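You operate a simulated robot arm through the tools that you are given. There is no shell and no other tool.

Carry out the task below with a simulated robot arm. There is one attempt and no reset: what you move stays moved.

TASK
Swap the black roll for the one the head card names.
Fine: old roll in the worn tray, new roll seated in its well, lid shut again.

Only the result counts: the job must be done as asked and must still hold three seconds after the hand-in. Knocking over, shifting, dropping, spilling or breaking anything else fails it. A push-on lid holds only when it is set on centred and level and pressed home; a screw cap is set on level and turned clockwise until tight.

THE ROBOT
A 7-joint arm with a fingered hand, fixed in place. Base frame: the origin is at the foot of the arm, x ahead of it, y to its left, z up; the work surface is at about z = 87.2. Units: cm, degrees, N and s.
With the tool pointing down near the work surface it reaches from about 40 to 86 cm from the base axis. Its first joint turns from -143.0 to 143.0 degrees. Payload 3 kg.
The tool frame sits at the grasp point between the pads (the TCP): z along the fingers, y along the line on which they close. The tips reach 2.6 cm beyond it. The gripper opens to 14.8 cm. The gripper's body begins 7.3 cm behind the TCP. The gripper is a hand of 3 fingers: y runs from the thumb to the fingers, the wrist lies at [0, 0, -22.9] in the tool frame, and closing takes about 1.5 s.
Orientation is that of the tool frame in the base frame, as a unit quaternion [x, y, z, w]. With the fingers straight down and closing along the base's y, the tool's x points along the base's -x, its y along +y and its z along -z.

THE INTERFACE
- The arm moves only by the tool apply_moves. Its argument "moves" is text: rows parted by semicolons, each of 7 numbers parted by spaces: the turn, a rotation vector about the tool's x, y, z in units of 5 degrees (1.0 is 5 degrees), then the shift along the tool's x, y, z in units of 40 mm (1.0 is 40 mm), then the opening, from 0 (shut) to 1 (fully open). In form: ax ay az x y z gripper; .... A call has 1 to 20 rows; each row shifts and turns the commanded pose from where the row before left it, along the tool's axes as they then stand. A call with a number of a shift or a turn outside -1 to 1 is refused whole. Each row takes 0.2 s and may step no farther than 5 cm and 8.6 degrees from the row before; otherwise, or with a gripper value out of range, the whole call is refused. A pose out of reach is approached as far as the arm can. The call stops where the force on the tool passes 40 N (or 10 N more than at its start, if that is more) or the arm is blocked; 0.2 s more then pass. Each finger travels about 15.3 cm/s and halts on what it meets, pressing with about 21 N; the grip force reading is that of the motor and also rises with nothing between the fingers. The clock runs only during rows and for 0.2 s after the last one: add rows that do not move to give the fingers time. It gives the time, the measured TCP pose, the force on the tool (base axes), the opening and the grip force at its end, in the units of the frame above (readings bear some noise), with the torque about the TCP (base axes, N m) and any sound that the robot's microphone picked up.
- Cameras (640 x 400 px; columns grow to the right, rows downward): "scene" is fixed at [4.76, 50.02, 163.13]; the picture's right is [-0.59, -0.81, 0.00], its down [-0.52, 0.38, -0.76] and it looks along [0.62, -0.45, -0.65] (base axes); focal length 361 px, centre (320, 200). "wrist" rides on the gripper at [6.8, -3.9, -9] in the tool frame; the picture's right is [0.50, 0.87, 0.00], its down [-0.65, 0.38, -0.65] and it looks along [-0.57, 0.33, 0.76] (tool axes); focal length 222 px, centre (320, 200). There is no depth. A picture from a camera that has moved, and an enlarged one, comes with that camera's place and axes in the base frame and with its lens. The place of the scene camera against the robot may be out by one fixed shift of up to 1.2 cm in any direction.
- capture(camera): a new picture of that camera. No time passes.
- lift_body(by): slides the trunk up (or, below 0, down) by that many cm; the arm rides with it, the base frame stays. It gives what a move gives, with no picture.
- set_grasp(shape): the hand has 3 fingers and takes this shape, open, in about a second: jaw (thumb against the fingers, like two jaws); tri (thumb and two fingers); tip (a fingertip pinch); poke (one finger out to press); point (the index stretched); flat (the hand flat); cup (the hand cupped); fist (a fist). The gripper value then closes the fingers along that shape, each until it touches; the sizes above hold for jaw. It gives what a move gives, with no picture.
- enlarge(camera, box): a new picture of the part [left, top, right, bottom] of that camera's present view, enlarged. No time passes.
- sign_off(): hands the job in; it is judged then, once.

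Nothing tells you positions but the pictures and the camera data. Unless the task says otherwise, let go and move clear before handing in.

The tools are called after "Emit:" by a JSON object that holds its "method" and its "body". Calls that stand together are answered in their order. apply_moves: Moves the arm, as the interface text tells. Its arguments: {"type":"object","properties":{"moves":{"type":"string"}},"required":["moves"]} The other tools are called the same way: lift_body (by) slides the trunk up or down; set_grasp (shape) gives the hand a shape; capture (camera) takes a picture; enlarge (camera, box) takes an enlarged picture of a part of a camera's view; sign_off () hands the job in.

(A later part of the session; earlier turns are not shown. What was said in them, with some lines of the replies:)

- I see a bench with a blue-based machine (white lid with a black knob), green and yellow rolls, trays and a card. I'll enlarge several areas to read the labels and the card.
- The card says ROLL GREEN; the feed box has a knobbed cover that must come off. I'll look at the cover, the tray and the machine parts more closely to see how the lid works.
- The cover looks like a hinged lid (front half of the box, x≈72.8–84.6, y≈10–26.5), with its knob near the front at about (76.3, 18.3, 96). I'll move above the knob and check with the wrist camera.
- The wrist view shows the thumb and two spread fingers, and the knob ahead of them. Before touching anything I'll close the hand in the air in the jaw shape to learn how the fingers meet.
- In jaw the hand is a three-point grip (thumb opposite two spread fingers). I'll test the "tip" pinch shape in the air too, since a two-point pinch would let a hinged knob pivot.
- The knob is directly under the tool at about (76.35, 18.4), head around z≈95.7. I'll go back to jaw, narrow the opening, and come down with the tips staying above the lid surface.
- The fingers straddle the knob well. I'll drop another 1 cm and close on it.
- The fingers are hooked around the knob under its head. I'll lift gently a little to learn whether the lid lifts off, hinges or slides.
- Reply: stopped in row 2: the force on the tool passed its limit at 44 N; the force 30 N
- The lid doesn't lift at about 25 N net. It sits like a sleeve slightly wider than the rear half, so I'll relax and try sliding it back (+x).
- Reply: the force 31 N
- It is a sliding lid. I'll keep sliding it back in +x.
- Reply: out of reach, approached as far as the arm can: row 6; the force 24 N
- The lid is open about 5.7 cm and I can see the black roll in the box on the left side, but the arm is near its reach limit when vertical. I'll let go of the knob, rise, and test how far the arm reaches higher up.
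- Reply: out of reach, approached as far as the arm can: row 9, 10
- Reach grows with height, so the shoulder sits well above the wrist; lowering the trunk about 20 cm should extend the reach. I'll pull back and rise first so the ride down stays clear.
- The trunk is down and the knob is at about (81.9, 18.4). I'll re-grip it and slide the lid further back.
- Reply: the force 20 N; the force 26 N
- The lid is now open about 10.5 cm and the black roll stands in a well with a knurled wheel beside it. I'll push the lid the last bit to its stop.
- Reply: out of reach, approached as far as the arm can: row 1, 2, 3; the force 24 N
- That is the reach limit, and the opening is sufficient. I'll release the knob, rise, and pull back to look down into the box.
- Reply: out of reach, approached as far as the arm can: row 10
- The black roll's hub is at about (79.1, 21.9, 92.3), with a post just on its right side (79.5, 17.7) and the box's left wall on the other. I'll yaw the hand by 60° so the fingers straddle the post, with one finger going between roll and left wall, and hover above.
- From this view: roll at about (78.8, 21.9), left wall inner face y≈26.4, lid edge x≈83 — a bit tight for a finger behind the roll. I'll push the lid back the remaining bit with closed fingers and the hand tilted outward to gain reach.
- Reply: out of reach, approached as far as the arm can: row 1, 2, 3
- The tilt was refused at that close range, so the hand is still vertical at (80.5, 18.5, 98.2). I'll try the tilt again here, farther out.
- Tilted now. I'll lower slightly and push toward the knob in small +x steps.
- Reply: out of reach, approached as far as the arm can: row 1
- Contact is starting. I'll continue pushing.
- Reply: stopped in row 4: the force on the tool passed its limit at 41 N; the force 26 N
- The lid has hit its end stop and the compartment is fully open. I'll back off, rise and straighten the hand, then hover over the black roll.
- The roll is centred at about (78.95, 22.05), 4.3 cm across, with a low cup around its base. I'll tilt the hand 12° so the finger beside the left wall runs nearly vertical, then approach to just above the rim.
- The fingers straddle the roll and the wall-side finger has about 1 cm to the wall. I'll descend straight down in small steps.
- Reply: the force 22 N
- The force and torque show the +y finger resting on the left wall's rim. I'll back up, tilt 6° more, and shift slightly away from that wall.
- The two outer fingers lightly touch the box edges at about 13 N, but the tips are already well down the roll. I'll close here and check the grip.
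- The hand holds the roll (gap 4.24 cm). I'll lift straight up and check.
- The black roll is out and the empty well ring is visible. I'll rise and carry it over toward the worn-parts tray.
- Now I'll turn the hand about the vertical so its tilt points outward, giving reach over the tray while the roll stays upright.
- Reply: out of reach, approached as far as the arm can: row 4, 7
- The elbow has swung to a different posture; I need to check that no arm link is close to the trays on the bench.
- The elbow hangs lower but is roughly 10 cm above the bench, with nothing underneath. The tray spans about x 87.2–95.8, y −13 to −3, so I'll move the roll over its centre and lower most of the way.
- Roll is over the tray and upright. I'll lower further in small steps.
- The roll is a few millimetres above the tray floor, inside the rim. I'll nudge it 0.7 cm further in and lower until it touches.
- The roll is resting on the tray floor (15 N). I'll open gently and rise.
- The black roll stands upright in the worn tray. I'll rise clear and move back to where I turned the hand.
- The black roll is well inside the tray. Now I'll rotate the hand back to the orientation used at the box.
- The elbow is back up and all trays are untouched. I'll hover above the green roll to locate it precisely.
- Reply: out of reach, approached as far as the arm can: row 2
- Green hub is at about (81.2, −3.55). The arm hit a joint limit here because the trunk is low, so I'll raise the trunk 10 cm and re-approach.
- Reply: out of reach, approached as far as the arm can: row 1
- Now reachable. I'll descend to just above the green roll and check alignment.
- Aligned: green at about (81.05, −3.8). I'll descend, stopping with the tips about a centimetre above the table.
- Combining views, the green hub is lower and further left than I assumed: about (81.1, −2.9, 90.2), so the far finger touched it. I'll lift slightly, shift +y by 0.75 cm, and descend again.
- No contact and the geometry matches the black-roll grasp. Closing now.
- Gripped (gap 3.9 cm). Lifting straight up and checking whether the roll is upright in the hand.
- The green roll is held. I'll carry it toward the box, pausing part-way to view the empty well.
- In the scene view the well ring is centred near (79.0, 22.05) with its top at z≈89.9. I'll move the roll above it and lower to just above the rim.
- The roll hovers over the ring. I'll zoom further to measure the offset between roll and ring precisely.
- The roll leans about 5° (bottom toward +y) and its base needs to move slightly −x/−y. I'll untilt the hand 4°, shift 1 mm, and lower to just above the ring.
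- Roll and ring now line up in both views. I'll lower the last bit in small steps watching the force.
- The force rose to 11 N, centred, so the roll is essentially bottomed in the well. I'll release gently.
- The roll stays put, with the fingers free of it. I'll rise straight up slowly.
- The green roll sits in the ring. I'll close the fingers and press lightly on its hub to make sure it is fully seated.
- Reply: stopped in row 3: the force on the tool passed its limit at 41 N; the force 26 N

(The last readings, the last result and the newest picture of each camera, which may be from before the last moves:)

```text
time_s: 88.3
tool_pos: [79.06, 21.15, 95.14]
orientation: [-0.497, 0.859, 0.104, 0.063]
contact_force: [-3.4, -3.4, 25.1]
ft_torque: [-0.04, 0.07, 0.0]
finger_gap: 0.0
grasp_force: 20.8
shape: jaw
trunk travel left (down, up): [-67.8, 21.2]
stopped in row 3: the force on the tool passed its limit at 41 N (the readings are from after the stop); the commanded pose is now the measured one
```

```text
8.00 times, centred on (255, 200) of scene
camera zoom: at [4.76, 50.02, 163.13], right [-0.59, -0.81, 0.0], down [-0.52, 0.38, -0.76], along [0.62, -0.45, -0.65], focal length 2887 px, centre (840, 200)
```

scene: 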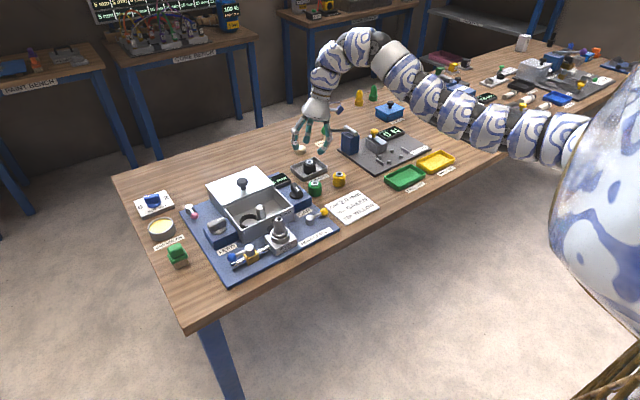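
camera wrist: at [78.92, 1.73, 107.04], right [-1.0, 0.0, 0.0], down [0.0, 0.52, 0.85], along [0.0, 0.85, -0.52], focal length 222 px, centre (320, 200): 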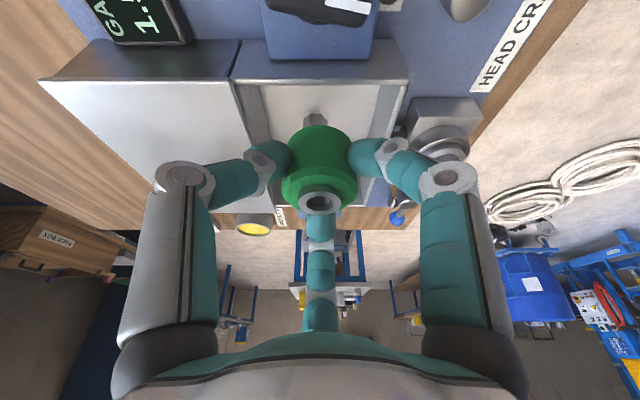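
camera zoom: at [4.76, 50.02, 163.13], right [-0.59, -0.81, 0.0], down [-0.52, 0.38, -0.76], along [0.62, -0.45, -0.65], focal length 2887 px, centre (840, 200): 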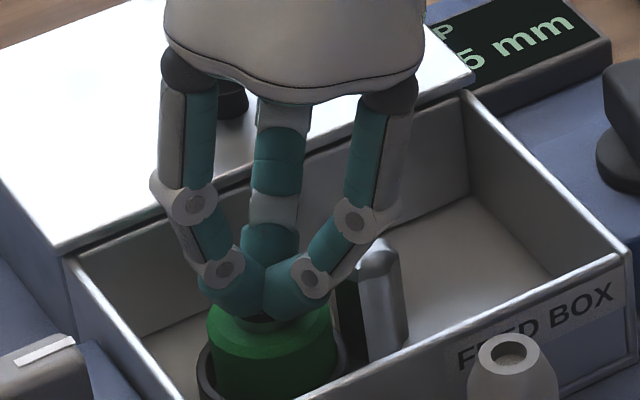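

The hub is rigid under load, so the roll is seated. I'll rise and verify.

Emit:
{"method": "apply_moves", "body": {"moves": "0 0 0 -0.026 0.015 -0.121 0; 0 0 0 -0.105 0.06 -0.485 0; 0 0 0 -0.21 0.12 -0.97 0; 0 0 0 -0.105 0.06 -0.485 0; 0 0 0 0 0 0 0.3; 0 0 0 0 0 0 0.5; 0 0 0 0 0 0 0.5"}}

Emit:
{"method": "enlarge", "body": {"camera": "scene", "box": [205, 150, 305, 230]}}

Emit:
{"method": "enlarge", "body": {"camera": "scene", "box": [236, 195, 280, 225]}}

Emit:
{"method": "capture", "body": {"camera": "wrist"}}

```text
time_s: 89.9
tool_pos: [79.15, 21.45, 103.21]
orientation: [-0.497, 0.86, 0.103, 0.062]
contact_force: [-0.6, 0.5, 1.0]
ft_torque: [-0.03, 0.01, -0.01]
finger_gap: 7.34
grasp_force: 0.1
shape: jaw
trunk travel left (down, up): [-67.8, 21.2]
```

```text
5.00 times, centred on (255, 190) of scene
camera zoom: at [4.76, 50.02, 163.13], right [-0.59, -0.81, 0.0], down [-0.52, 0.38, -0.76], along [0.62, -0.45, -0.65], focal length 1804 px, centre (645, 250)
```

zoom: 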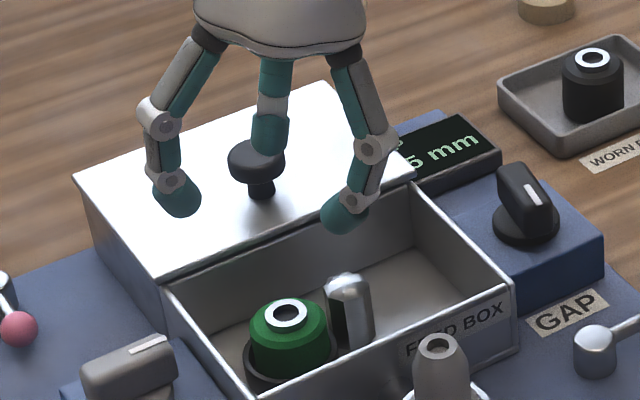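

```text
13.33 times, centred on (258, 210) of scene
camera zoom: at [4.76, 50.02, 163.13], right [-0.59, -0.81, 0.0], down [-0.52, 0.38, -0.76], along [0.62, -0.45, -0.65], focal length 4811 px, centre (1147, 67)
```

zoom: 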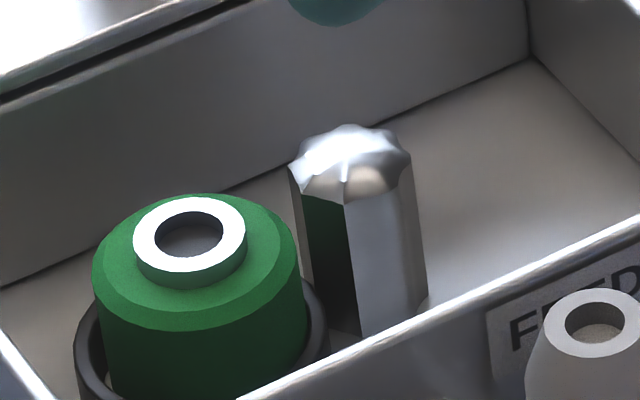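

```text
taken
camera wrist: at [79.11, 11.58, 110.12], right [-1.0, 0.0, 0.0], down [0.0, 0.58, 0.82], along [0.0, 0.82, -0.58], focal length 222 px, centre (320, 200)
```

wrist: 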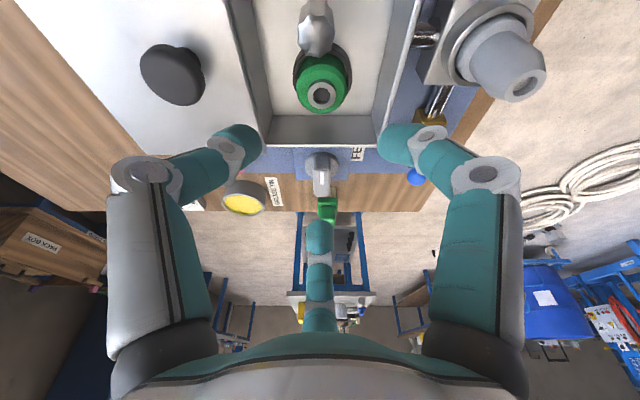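

The green roll sits upright inside the ring and the black one is in the worn tray. I'll straighten the hand and repeat the earlier view pose so I can compare directly with how the black roll sat.

Emit:
{"method": "apply_moves", "body": {"moves": "0.467 0.808 0 0 0 0 0.45; 0.467 0.808 0 0 0 0 0.45; 0.467 0.808 0 0 0 0 0.45; 0 0 0 0.037 0.0885 0.675 0.45; 0 0 0 0 0 0 0.45"}}

Emit:
{"method": "enlarge", "body": {"camera": "wrist", "box": [220, 90, 420, 230]}}

```text
time_s: 91.1
tool_pos: [78.79, 21.5, 100.58]
orientation: [-0.5, 0.866, -0.002, 0.002]
contact_force: [0.0, 0.5, -0.3]
ft_torque: [-0.01, 0.02, 0.0]
finger_gap: 6.69
grasp_force: 0.1
shape: jaw
trunk travel left (down, up): [-67.8, 21.2]
```

```text
2.86 times, centred on (320, 160) of wrist
camera zoom: at [78.74, 13.6, 109.62], right [-1.0, 0.0, 0.0], down [0.0, 0.76, 0.65], along [0.0, 0.65, -0.76], focal length 635 px, centre (320, 314)
```

zoom: 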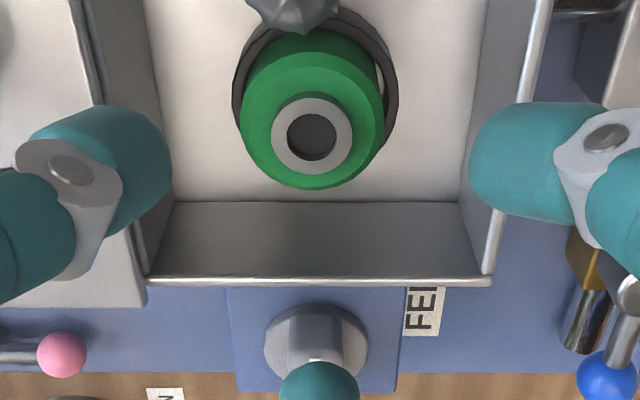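

The pose comparison matches the black roll's seating (same size and height, about 2 mm sideways play). Now I'll move to the lid knob at about (88.3, 18.4), tilting the hand outward for reach.

Emit:
{"method": "apply_moves", "body": {"moves": "0 0 0 0 0 -1 0.5; 0 0 0 -0.115 -0.973 0 0.5; 0 0 0 -0.115 -0.973 0 0.5; 0.693 -0.4 0 0 0 0 0.5; 0.693 -0.4 0 0 0 0 0.5; 0.693 -0.4 0 0 0 0 0.5; 0 0 0 0 0 0 0.5"}}

Emit:
{"method": "capture", "body": {"camera": "wrist"}}

Emit:
{"method": "capture", "body": {"camera": "scene"}}

```text
time_s: 92.7
tool_pos: [86.01, 18.24, 104.65]
orientation: [-0.497, 0.861, -0.054, 0.092]
contact_force: [0.4, 0.3, 0.6]
ft_torque: [0.0, -0.03, 0.02]
finger_gap: 7.35
grasp_force: 0.0
shape: jaw
trunk travel left (down, up): [-67.8, 21.2]
```

```text
taken
camera wrist: at [84.07, 10.41, 113.51], right [-0.98, 0.0, -0.21], down [-0.14, 0.76, 0.64], along [0.16, 0.65, -0.74], focal length 222 px, centre (320, 200)
```

wrist: 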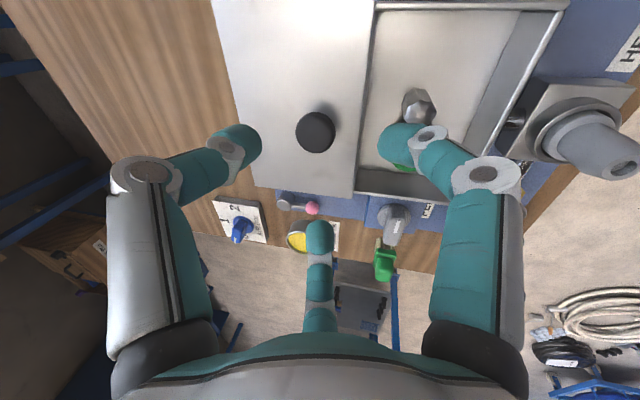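

```text
taken
```

scene: 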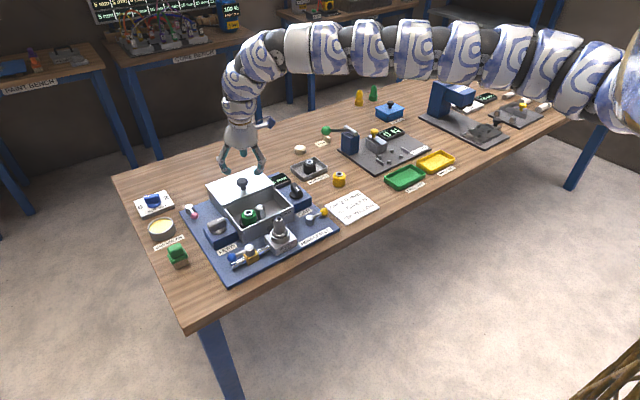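

Emit:
{"method": "apply_moves", "body": {"moves": "0 0 0 -0.278 -0.432 0.112 0.5; 0 0 0 0.071 0.124 0.655 0.5; 0 0 0 0.071 0.124 0.655 0.5; 0 0 0 0.036 0.062 0.328 0.5; 0 0 0 0 0 0 0.5"}}

Emit:
{"method": "capture", "body": {"camera": "wrist"}}

Emit:
{"method": "enlarge", "body": {"camera": "scene", "box": [205, 140, 305, 220]}}

```text
time_s: 93.9
tool_pos: [87.99, 18.48, 98.04]
orientation: [-0.497, 0.861, -0.054, 0.091]
contact_force: [-0.3, 0.5, 0.0]
ft_torque: [-0.02, -0.02, 0.01]
finger_gap: 7.39
grasp_force: 0.0
shape: jaw
trunk travel left (down, up): [-67.8, 21.2]
```

```text
taken
camera wrist: at [86.06, 10.65, 106.76], right [-0.98, 0.0, -0.21], down [-0.14, 0.76, 0.64], along [0.16, 0.65, -0.74], focal length 222 px, centre (320, 200)
```

wrist: 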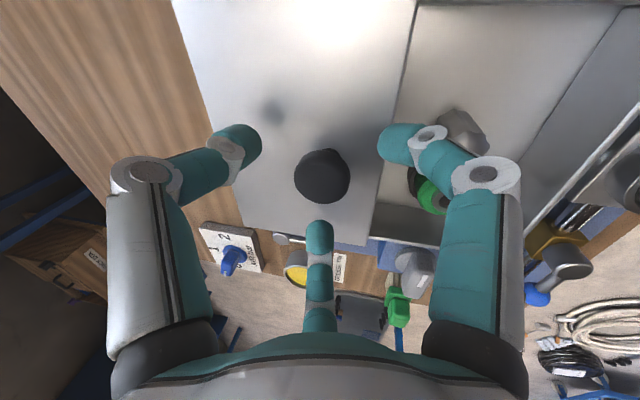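

```text
5.00 times, centred on (255, 180) of scene
camera zoom: at [4.76, 50.02, 163.13], right [-0.59, -0.81, 0.0], down [-0.52, 0.38, -0.76], along [0.62, -0.45, -0.65], focal length 1804 px, centre (645, 300)
```

zoom: 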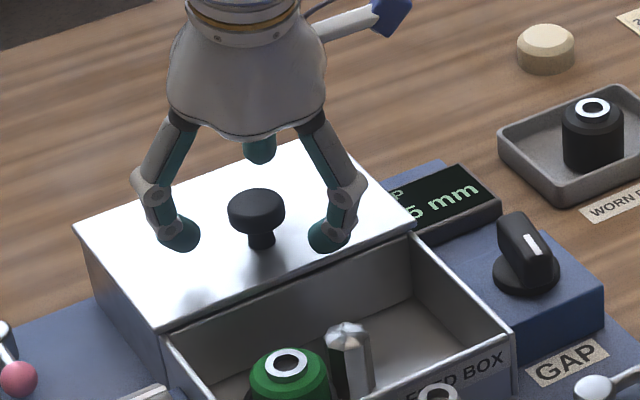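

Aligned around the knob. Lowering 1.4 cm and closing.

Emit:
{"method": "apply_moves", "body": {"moves": "0 0 0 0.019 0.033 0.176 0.5; 0 0 0 0.019 0.033 0.17 0.5; 0 0 0 0 0 0 0.5"}}

Emit:
{"method": "apply_moves", "body": {"moves": "0 0 0 0 0 0 0.25; 0 0 0 0 0 0 0.1; 0 0 0 0 0 0 0; 0 0 0 0 0 0 0; 0 0 0 0 0 0 0"}}

Emit:
{"method": "enlarge", "body": {"camera": "scene", "box": [205, 140, 305, 220]}}

```text
time_s: 94.7
tool_pos: [87.9, 18.28, 96.83]
orientation: [-0.496, 0.861, -0.054, 0.094]
contact_force: [-4.6, -1.8, 19.1]
ft_torque: [-0.43, 0.77, -0.04]
finger_gap: 7.4
grasp_force: 0.1
shape: jaw
trunk travel left (down, up): [-67.8, 21.2]
```

```text
time_s: 95.9
tool_pos: [87.99, 18.16, 96.26]
orientation: [-0.497, 0.861, -0.054, 0.09]
contact_force: [-0.4, -3.8, -23.9]
ft_torque: [-0.16, -0.1, -0.01]
finger_gap: 0.57
grasp_force: 21.3
shape: jaw
trunk travel left (down, up): [-67.8, 21.2]
```

```text
5.00 times, centred on (255, 180) of scene
camera zoom: at [4.76, 50.02, 163.13], right [-0.59, -0.81, 0.0], down [-0.52, 0.38, -0.76], along [0.62, -0.45, -0.65], focal length 1804 px, centre (645, 300)
```

zoom: 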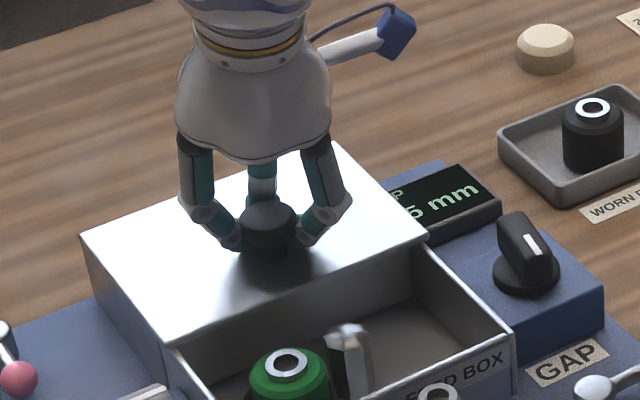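

Knob is gripped. Pulling the lid toward −x.

Emit:
{"method": "apply_moves", "body": {"moves": "0 0 0 0.073 0.127 -0.032 0; 0 0 0 0.073 0.127 -0.032 0; 0 0 0 0.073 0.127 -0.032 0; 0 0 0 0.073 0.127 -0.032 0; 0 0 0 0.073 0.127 -0.032 0; 0 0 0 0.073 0.127 -0.032 0; 0 0 0 0.073 0.127 -0.032 0; 0 0 0 0.073 0.127 -0.032 0"}}

Emit:
{"method": "enlarge", "body": {"camera": "scene", "box": [205, 150, 305, 230]}}

Emit:
{"method": "capture", "body": {"camera": "wrist"}}

```text
time_s: 97.7
tool_pos: [83.52, 18.39, 96.41]
orientation: [-0.497, 0.861, -0.054, 0.09]
contact_force: [-0.1, -5.0, -36.8]
ft_torque: [-0.12, -0.28, -0.03]
finger_gap: 0.44
grasp_force: 20.4
shape: jaw
trunk travel left (down, up): [-67.8, 21.2]
```

```text
5.00 times, centred on (255, 190) of scene
camera zoom: at [4.76, 50.02, 163.13], right [-0.59, -0.81, 0.0], down [-0.52, 0.38, -0.76], along [0.62, -0.45, -0.65], focal length 1804 px, centre (645, 250)
```

zoom: 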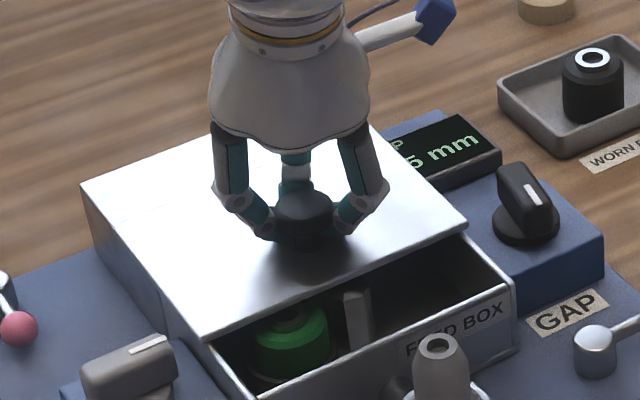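

```text
taken
camera wrist: at [81.6, 10.55, 105.2], right [-0.98, 0.0, -0.21], down [-0.14, 0.76, 0.64], along [0.16, 0.65, -0.74], focal length 222 px, centre (320, 200)
```

wrist: 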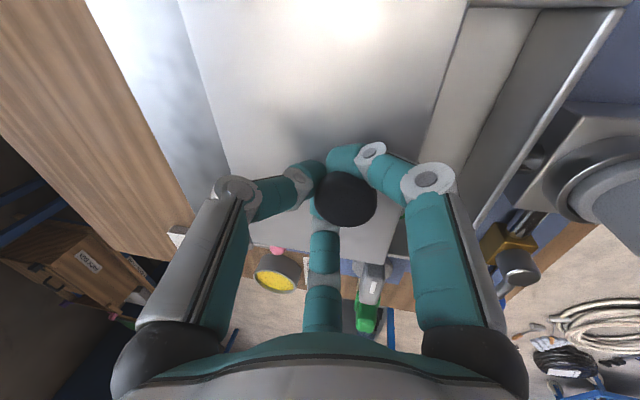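

The lid now covers half and clears the green roll. I'll release, straighten the hand and re-grip vertically for the rest.

Emit:
{"method": "apply_moves", "body": {"moves": "0 0 0 0 0 0 0.3; 0 0 0 0 0 0 0.5; 0 0 0 0 0 0 0.5; 0 0 0 -0.027 -0.046 -0.244 0.5; 0 0 0 -0.107 -0.185 -0.977 0.5; -0.693 0.4 0 0 0 0 0.5; -0.693 0.4 0 0 0 0 0.5; -0.693 0.4 0 0 0 0 0.5; 0 0 0 0 0 0 0.5"}}

Emit:
{"method": "capture", "body": {"camera": "wrist"}}

```text
time_s: 99.7
tool_pos: [83.15, 18.45, 101.65]
orientation: [-0.5, 0.866, -0.003, 0.001]
contact_force: [-0.5, 0.6, 0.1]
ft_torque: [-0.01, 0.02, -0.01]
finger_gap: 7.37
grasp_force: 0.1
shape: jaw
trunk travel left (down, up): [-67.8, 21.2]
```

```text
taken
camera wrist: at [83.16, 10.55, 110.59], right [-1.0, 0.0, 0.0], down [0.0, 0.76, 0.65], along [0.0, 0.65, -0.76], focal length 222 px, centre (320, 200)
```

wrist: 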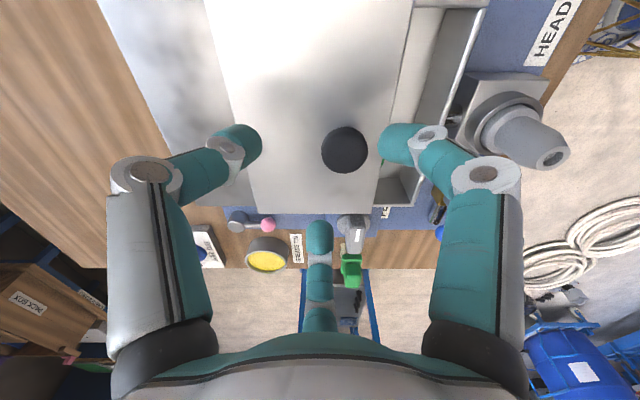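

Emit:
{"method": "apply_moves", "body": {"moves": "0 0 0 0.231 0.4 0 0.5; 0 0 0 0 0 0.6 0.5; 0 0 0 0 0 0.5 0.5; 0 0 0 0 0 0.16 0.5; 0 0 0 0 0 0 0.5"}}

Emit:
{"method": "capture", "body": {"camera": "wrist"}}

```text
time_s: 100.9
tool_pos: [81.45, 18.32, 96.44]
orientation: [-0.499, 0.866, -0.003, 0.002]
contact_force: [0.4, -0.1, 0.1]
ft_torque: [-0.01, -0.01, 0.02]
finger_gap: 7.33
grasp_force: 0.1
shape: jaw
trunk travel left (down, up): [-67.8, 21.2]
```

```text
taken
camera wrist: at [81.35, 10.59, 105.5], right [-1.0, 0.0, 0.0], down [0.0, 0.76, 0.65], along [0.0, 0.65, -0.76], focal length 222 px, centre (320, 200)
```

wrist: 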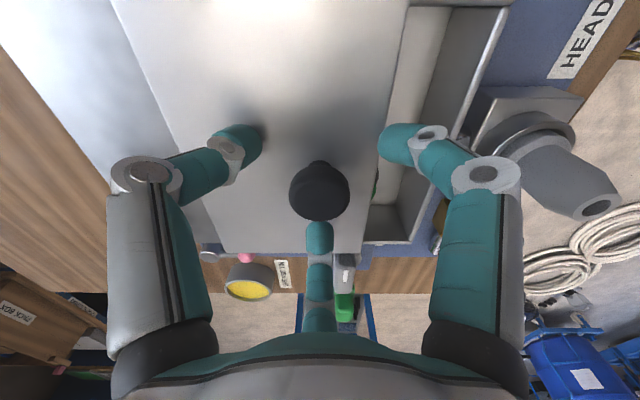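

Emit:
{"method": "apply_moves", "body": {"moves": "0 0 0 0 0 0 0.25; 0 0 0 0 0 0 0.1; 0 0 0 0 0 0 0; 0 0 0 0 0 0 0; 0 0 0 0 0 0 0; 0 0 0 0.075 0.13 0 0; 0 0 0 0.075 0.13 0 0; 0 0 0 0.075 0.13 0 0; 0 0 0 0.075 0.13 0 0; 0 0 0 0.075 0.13 0 0; 0 0 0 0.075 0.13 0 0"}}

Emit:
{"method": "enlarge", "body": {"camera": "scene", "box": [205, 150, 305, 230]}}

Emit:
{"method": "capture", "body": {"camera": "wrist"}}

```text
time_s: 103.3
tool_pos: [77.91, 18.32, 96.4]
orientation: [-0.499, 0.867, -0.002, 0.0]
contact_force: [-0.2, -6.9, -20.1]
ft_torque: [-0.03, 0.09, -0.06]
finger_gap: 1.4
grasp_force: 20.7
shape: jaw
trunk travel left (down, up): [-67.8, 21.2]
```

```text
5.00 times, centred on (255, 190) of scene
camera zoom: at [4.76, 50.02, 163.13], right [-0.59, -0.81, 0.0], down [-0.52, 0.38, -0.76], along [0.62, -0.45, -0.65], focal length 1804 px, centre (645, 250)
```

zoom: 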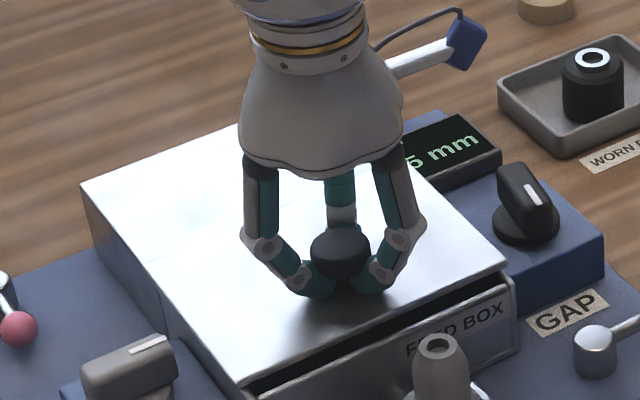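

```text
taken
camera wrist: at [77.87, 10.61, 105.35], right [-1.0, 0.0, 0.0], down [0.0, 0.76, 0.65], along [0.0, 0.65, -0.76], focal length 222 px, centre (320, 200)
```

wrist: 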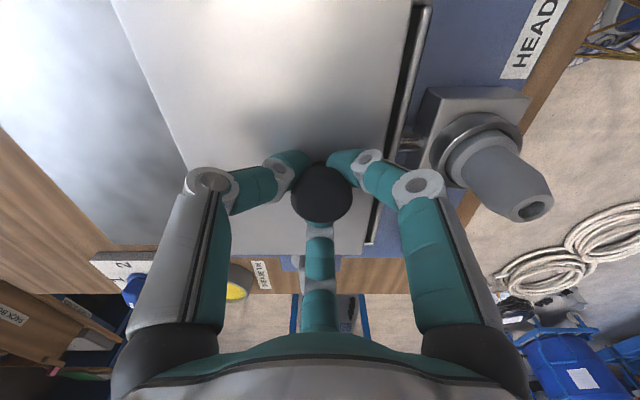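

About 1.5 cm remains. Continuing in smaller steps to the shut stop.

Emit:
{"method": "apply_moves", "body": {"moves": "0 0 0 0.05 0.0866 0 0; 0 0 0 0.05 0.0866 0 0; 0 0 0 0.05 0.0866 0 0; 0 0 0 0.0375 0.065 0 0; 0 0 0 0.025 0.0433 0 0; 0 0 0 0 0 0 0"}}

Emit:
{"method": "enlarge", "body": {"camera": "scene", "box": [205, 165, 305, 240]}}

Emit:
{"method": "capture", "body": {"camera": "wrist"}}

```text
time_s: 104.7
tool_pos: [76.34, 18.43, 96.39]
orientation: [-0.499, 0.866, -0.002, 0.001]
contact_force: [14.1, -2.2, -25.2]
ft_torque: [-0.05, -0.06, 0.06]
finger_gap: 1.36
grasp_force: 20.8
shape: jaw
trunk travel left (down, up): [-67.8, 21.2]
```

```text
5.33 times, centred on (255, 202) of scene
camera zoom: at [4.76, 50.02, 163.13], right [-0.59, -0.81, 0.0], down [-0.52, 0.38, -0.76], along [0.62, -0.45, -0.65], focal length 1924 px, centre (667, 187)
```

zoom: 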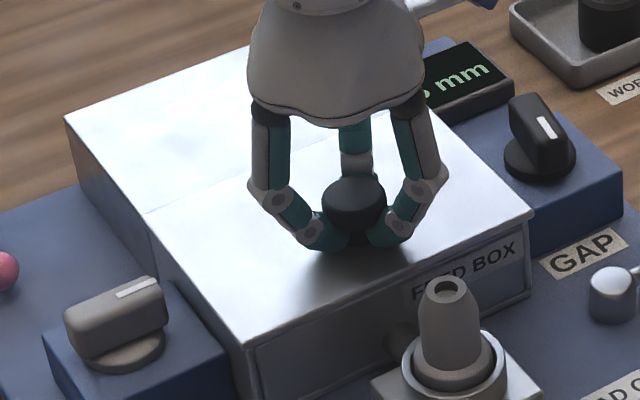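

```text
taken
camera wrist: at [76.32, 10.61, 105.36], right [-1.0, 0.0, 0.0], down [0.0, 0.76, 0.65], along [0.0, 0.65, -0.76], focal length 222 px, centre (320, 200)
```

wrist: 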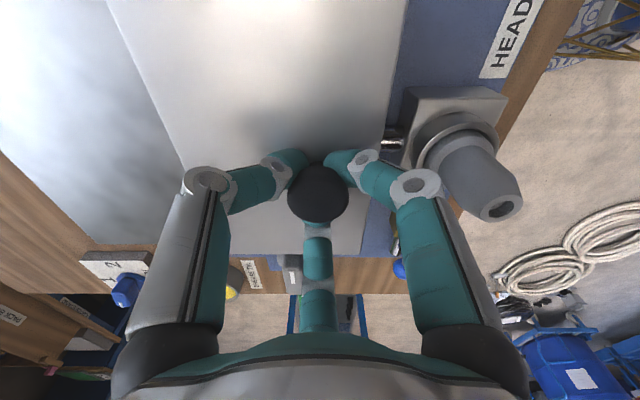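

The lid hit its closed stop (14 N) and matches its original position. I'll release and rise clear.

Emit:
{"method": "apply_moves", "body": {"moves": "0 0 0 0 0 0 0.2; 0 0 0 0 0 0 0.4; 0 0 0 0 0 0 0.5; 0 0 0 0 0 0 0.5; 0 0 0 0 0 -0.3 0.5; 0 0 0 0 0 -0.8 0.5; 0 0 0 0 0 -1 0.5; 0 0 0 0 0 -1 0.5; 0 0 0 0 0 0 0.5"}}

Emit:
{"method": "enlarge", "body": {"camera": "scene", "box": [205, 165, 305, 240]}}

Emit:
{"method": "capture", "body": {"camera": "scene"}}

Emit:
{"method": "capture", "body": {"camera": "wrist"}}

```text
time_s: 106.7
tool_pos: [76.14, 18.35, 109.13]
orientation: [-0.499, 0.866, -0.002, 0.002]
contact_force: [-0.4, -0.3, -0.4]
ft_torque: [0.01, -0.04, -0.01]
finger_gap: 7.36
grasp_force: 0.1
shape: jaw
trunk travel left (down, up): [-67.8, 21.2]
```

```text
5.33 times, centred on (255, 202) of scene
camera zoom: at [4.76, 50.02, 163.13], right [-0.59, -0.81, 0.0], down [-0.52, 0.38, -0.76], along [0.62, -0.45, -0.65], focal length 1924 px, centre (667, 187)
```

zoom: 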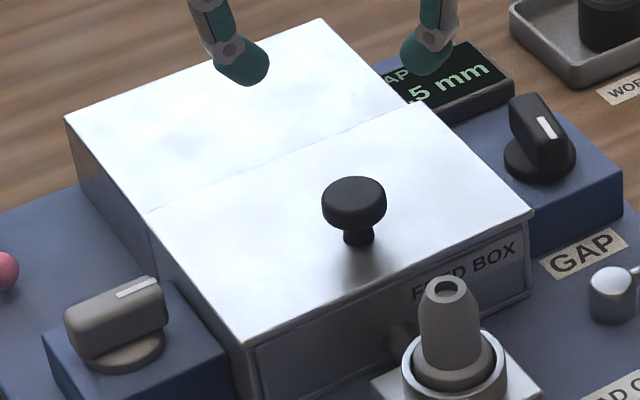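

```text
taken
```

scene: 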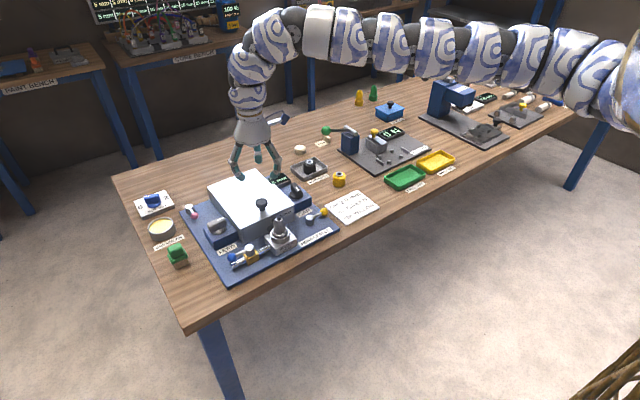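

```text
taken
camera wrist: at [76.09, 10.55, 118.0], right [-1.0, 0.0, 0.0], down [0.0, 0.76, 0.65], along [0.0, 0.65, -0.76], focal length 222 px, centre (320, 200)
```

wrist: 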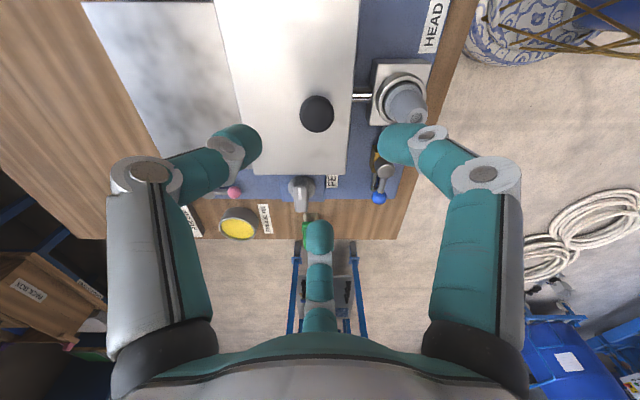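

The lid is back in its starting position, the black roll stands in the worn tray and the green roll is in its well. The hand is clear and nothing else has moved, so I'm handing in.

Emit:
{"method": "sign_off", "body": {}}

```text
The job is handed in.
```

I swapped the black roll for the green one named on the head card, and the job is handed in; I haven't seen the judged result.

- **Old roll:** the black roll stands upright in the worn-parts tray.
- **New roll:** the green roll is seated in its well in the feed box. I pressed it down and it stayed firm, and it sits at the same height as the black roll did, with about 2 mm of side play.
- **Lid:** it turned out to be a sliding lid, so I pushed it back to open it. It is now pulled forward to its closed stop and looks the same as at the start.

While I was lining up the grips, the fingers briefly touched the box rim, the roll and the lid. The last pictures show nothing else out of place. The card also lists a 2.0 mm gap and a yellow tip. I left the gap at 1.5 mm and the tip alone because the task covered only the roll.
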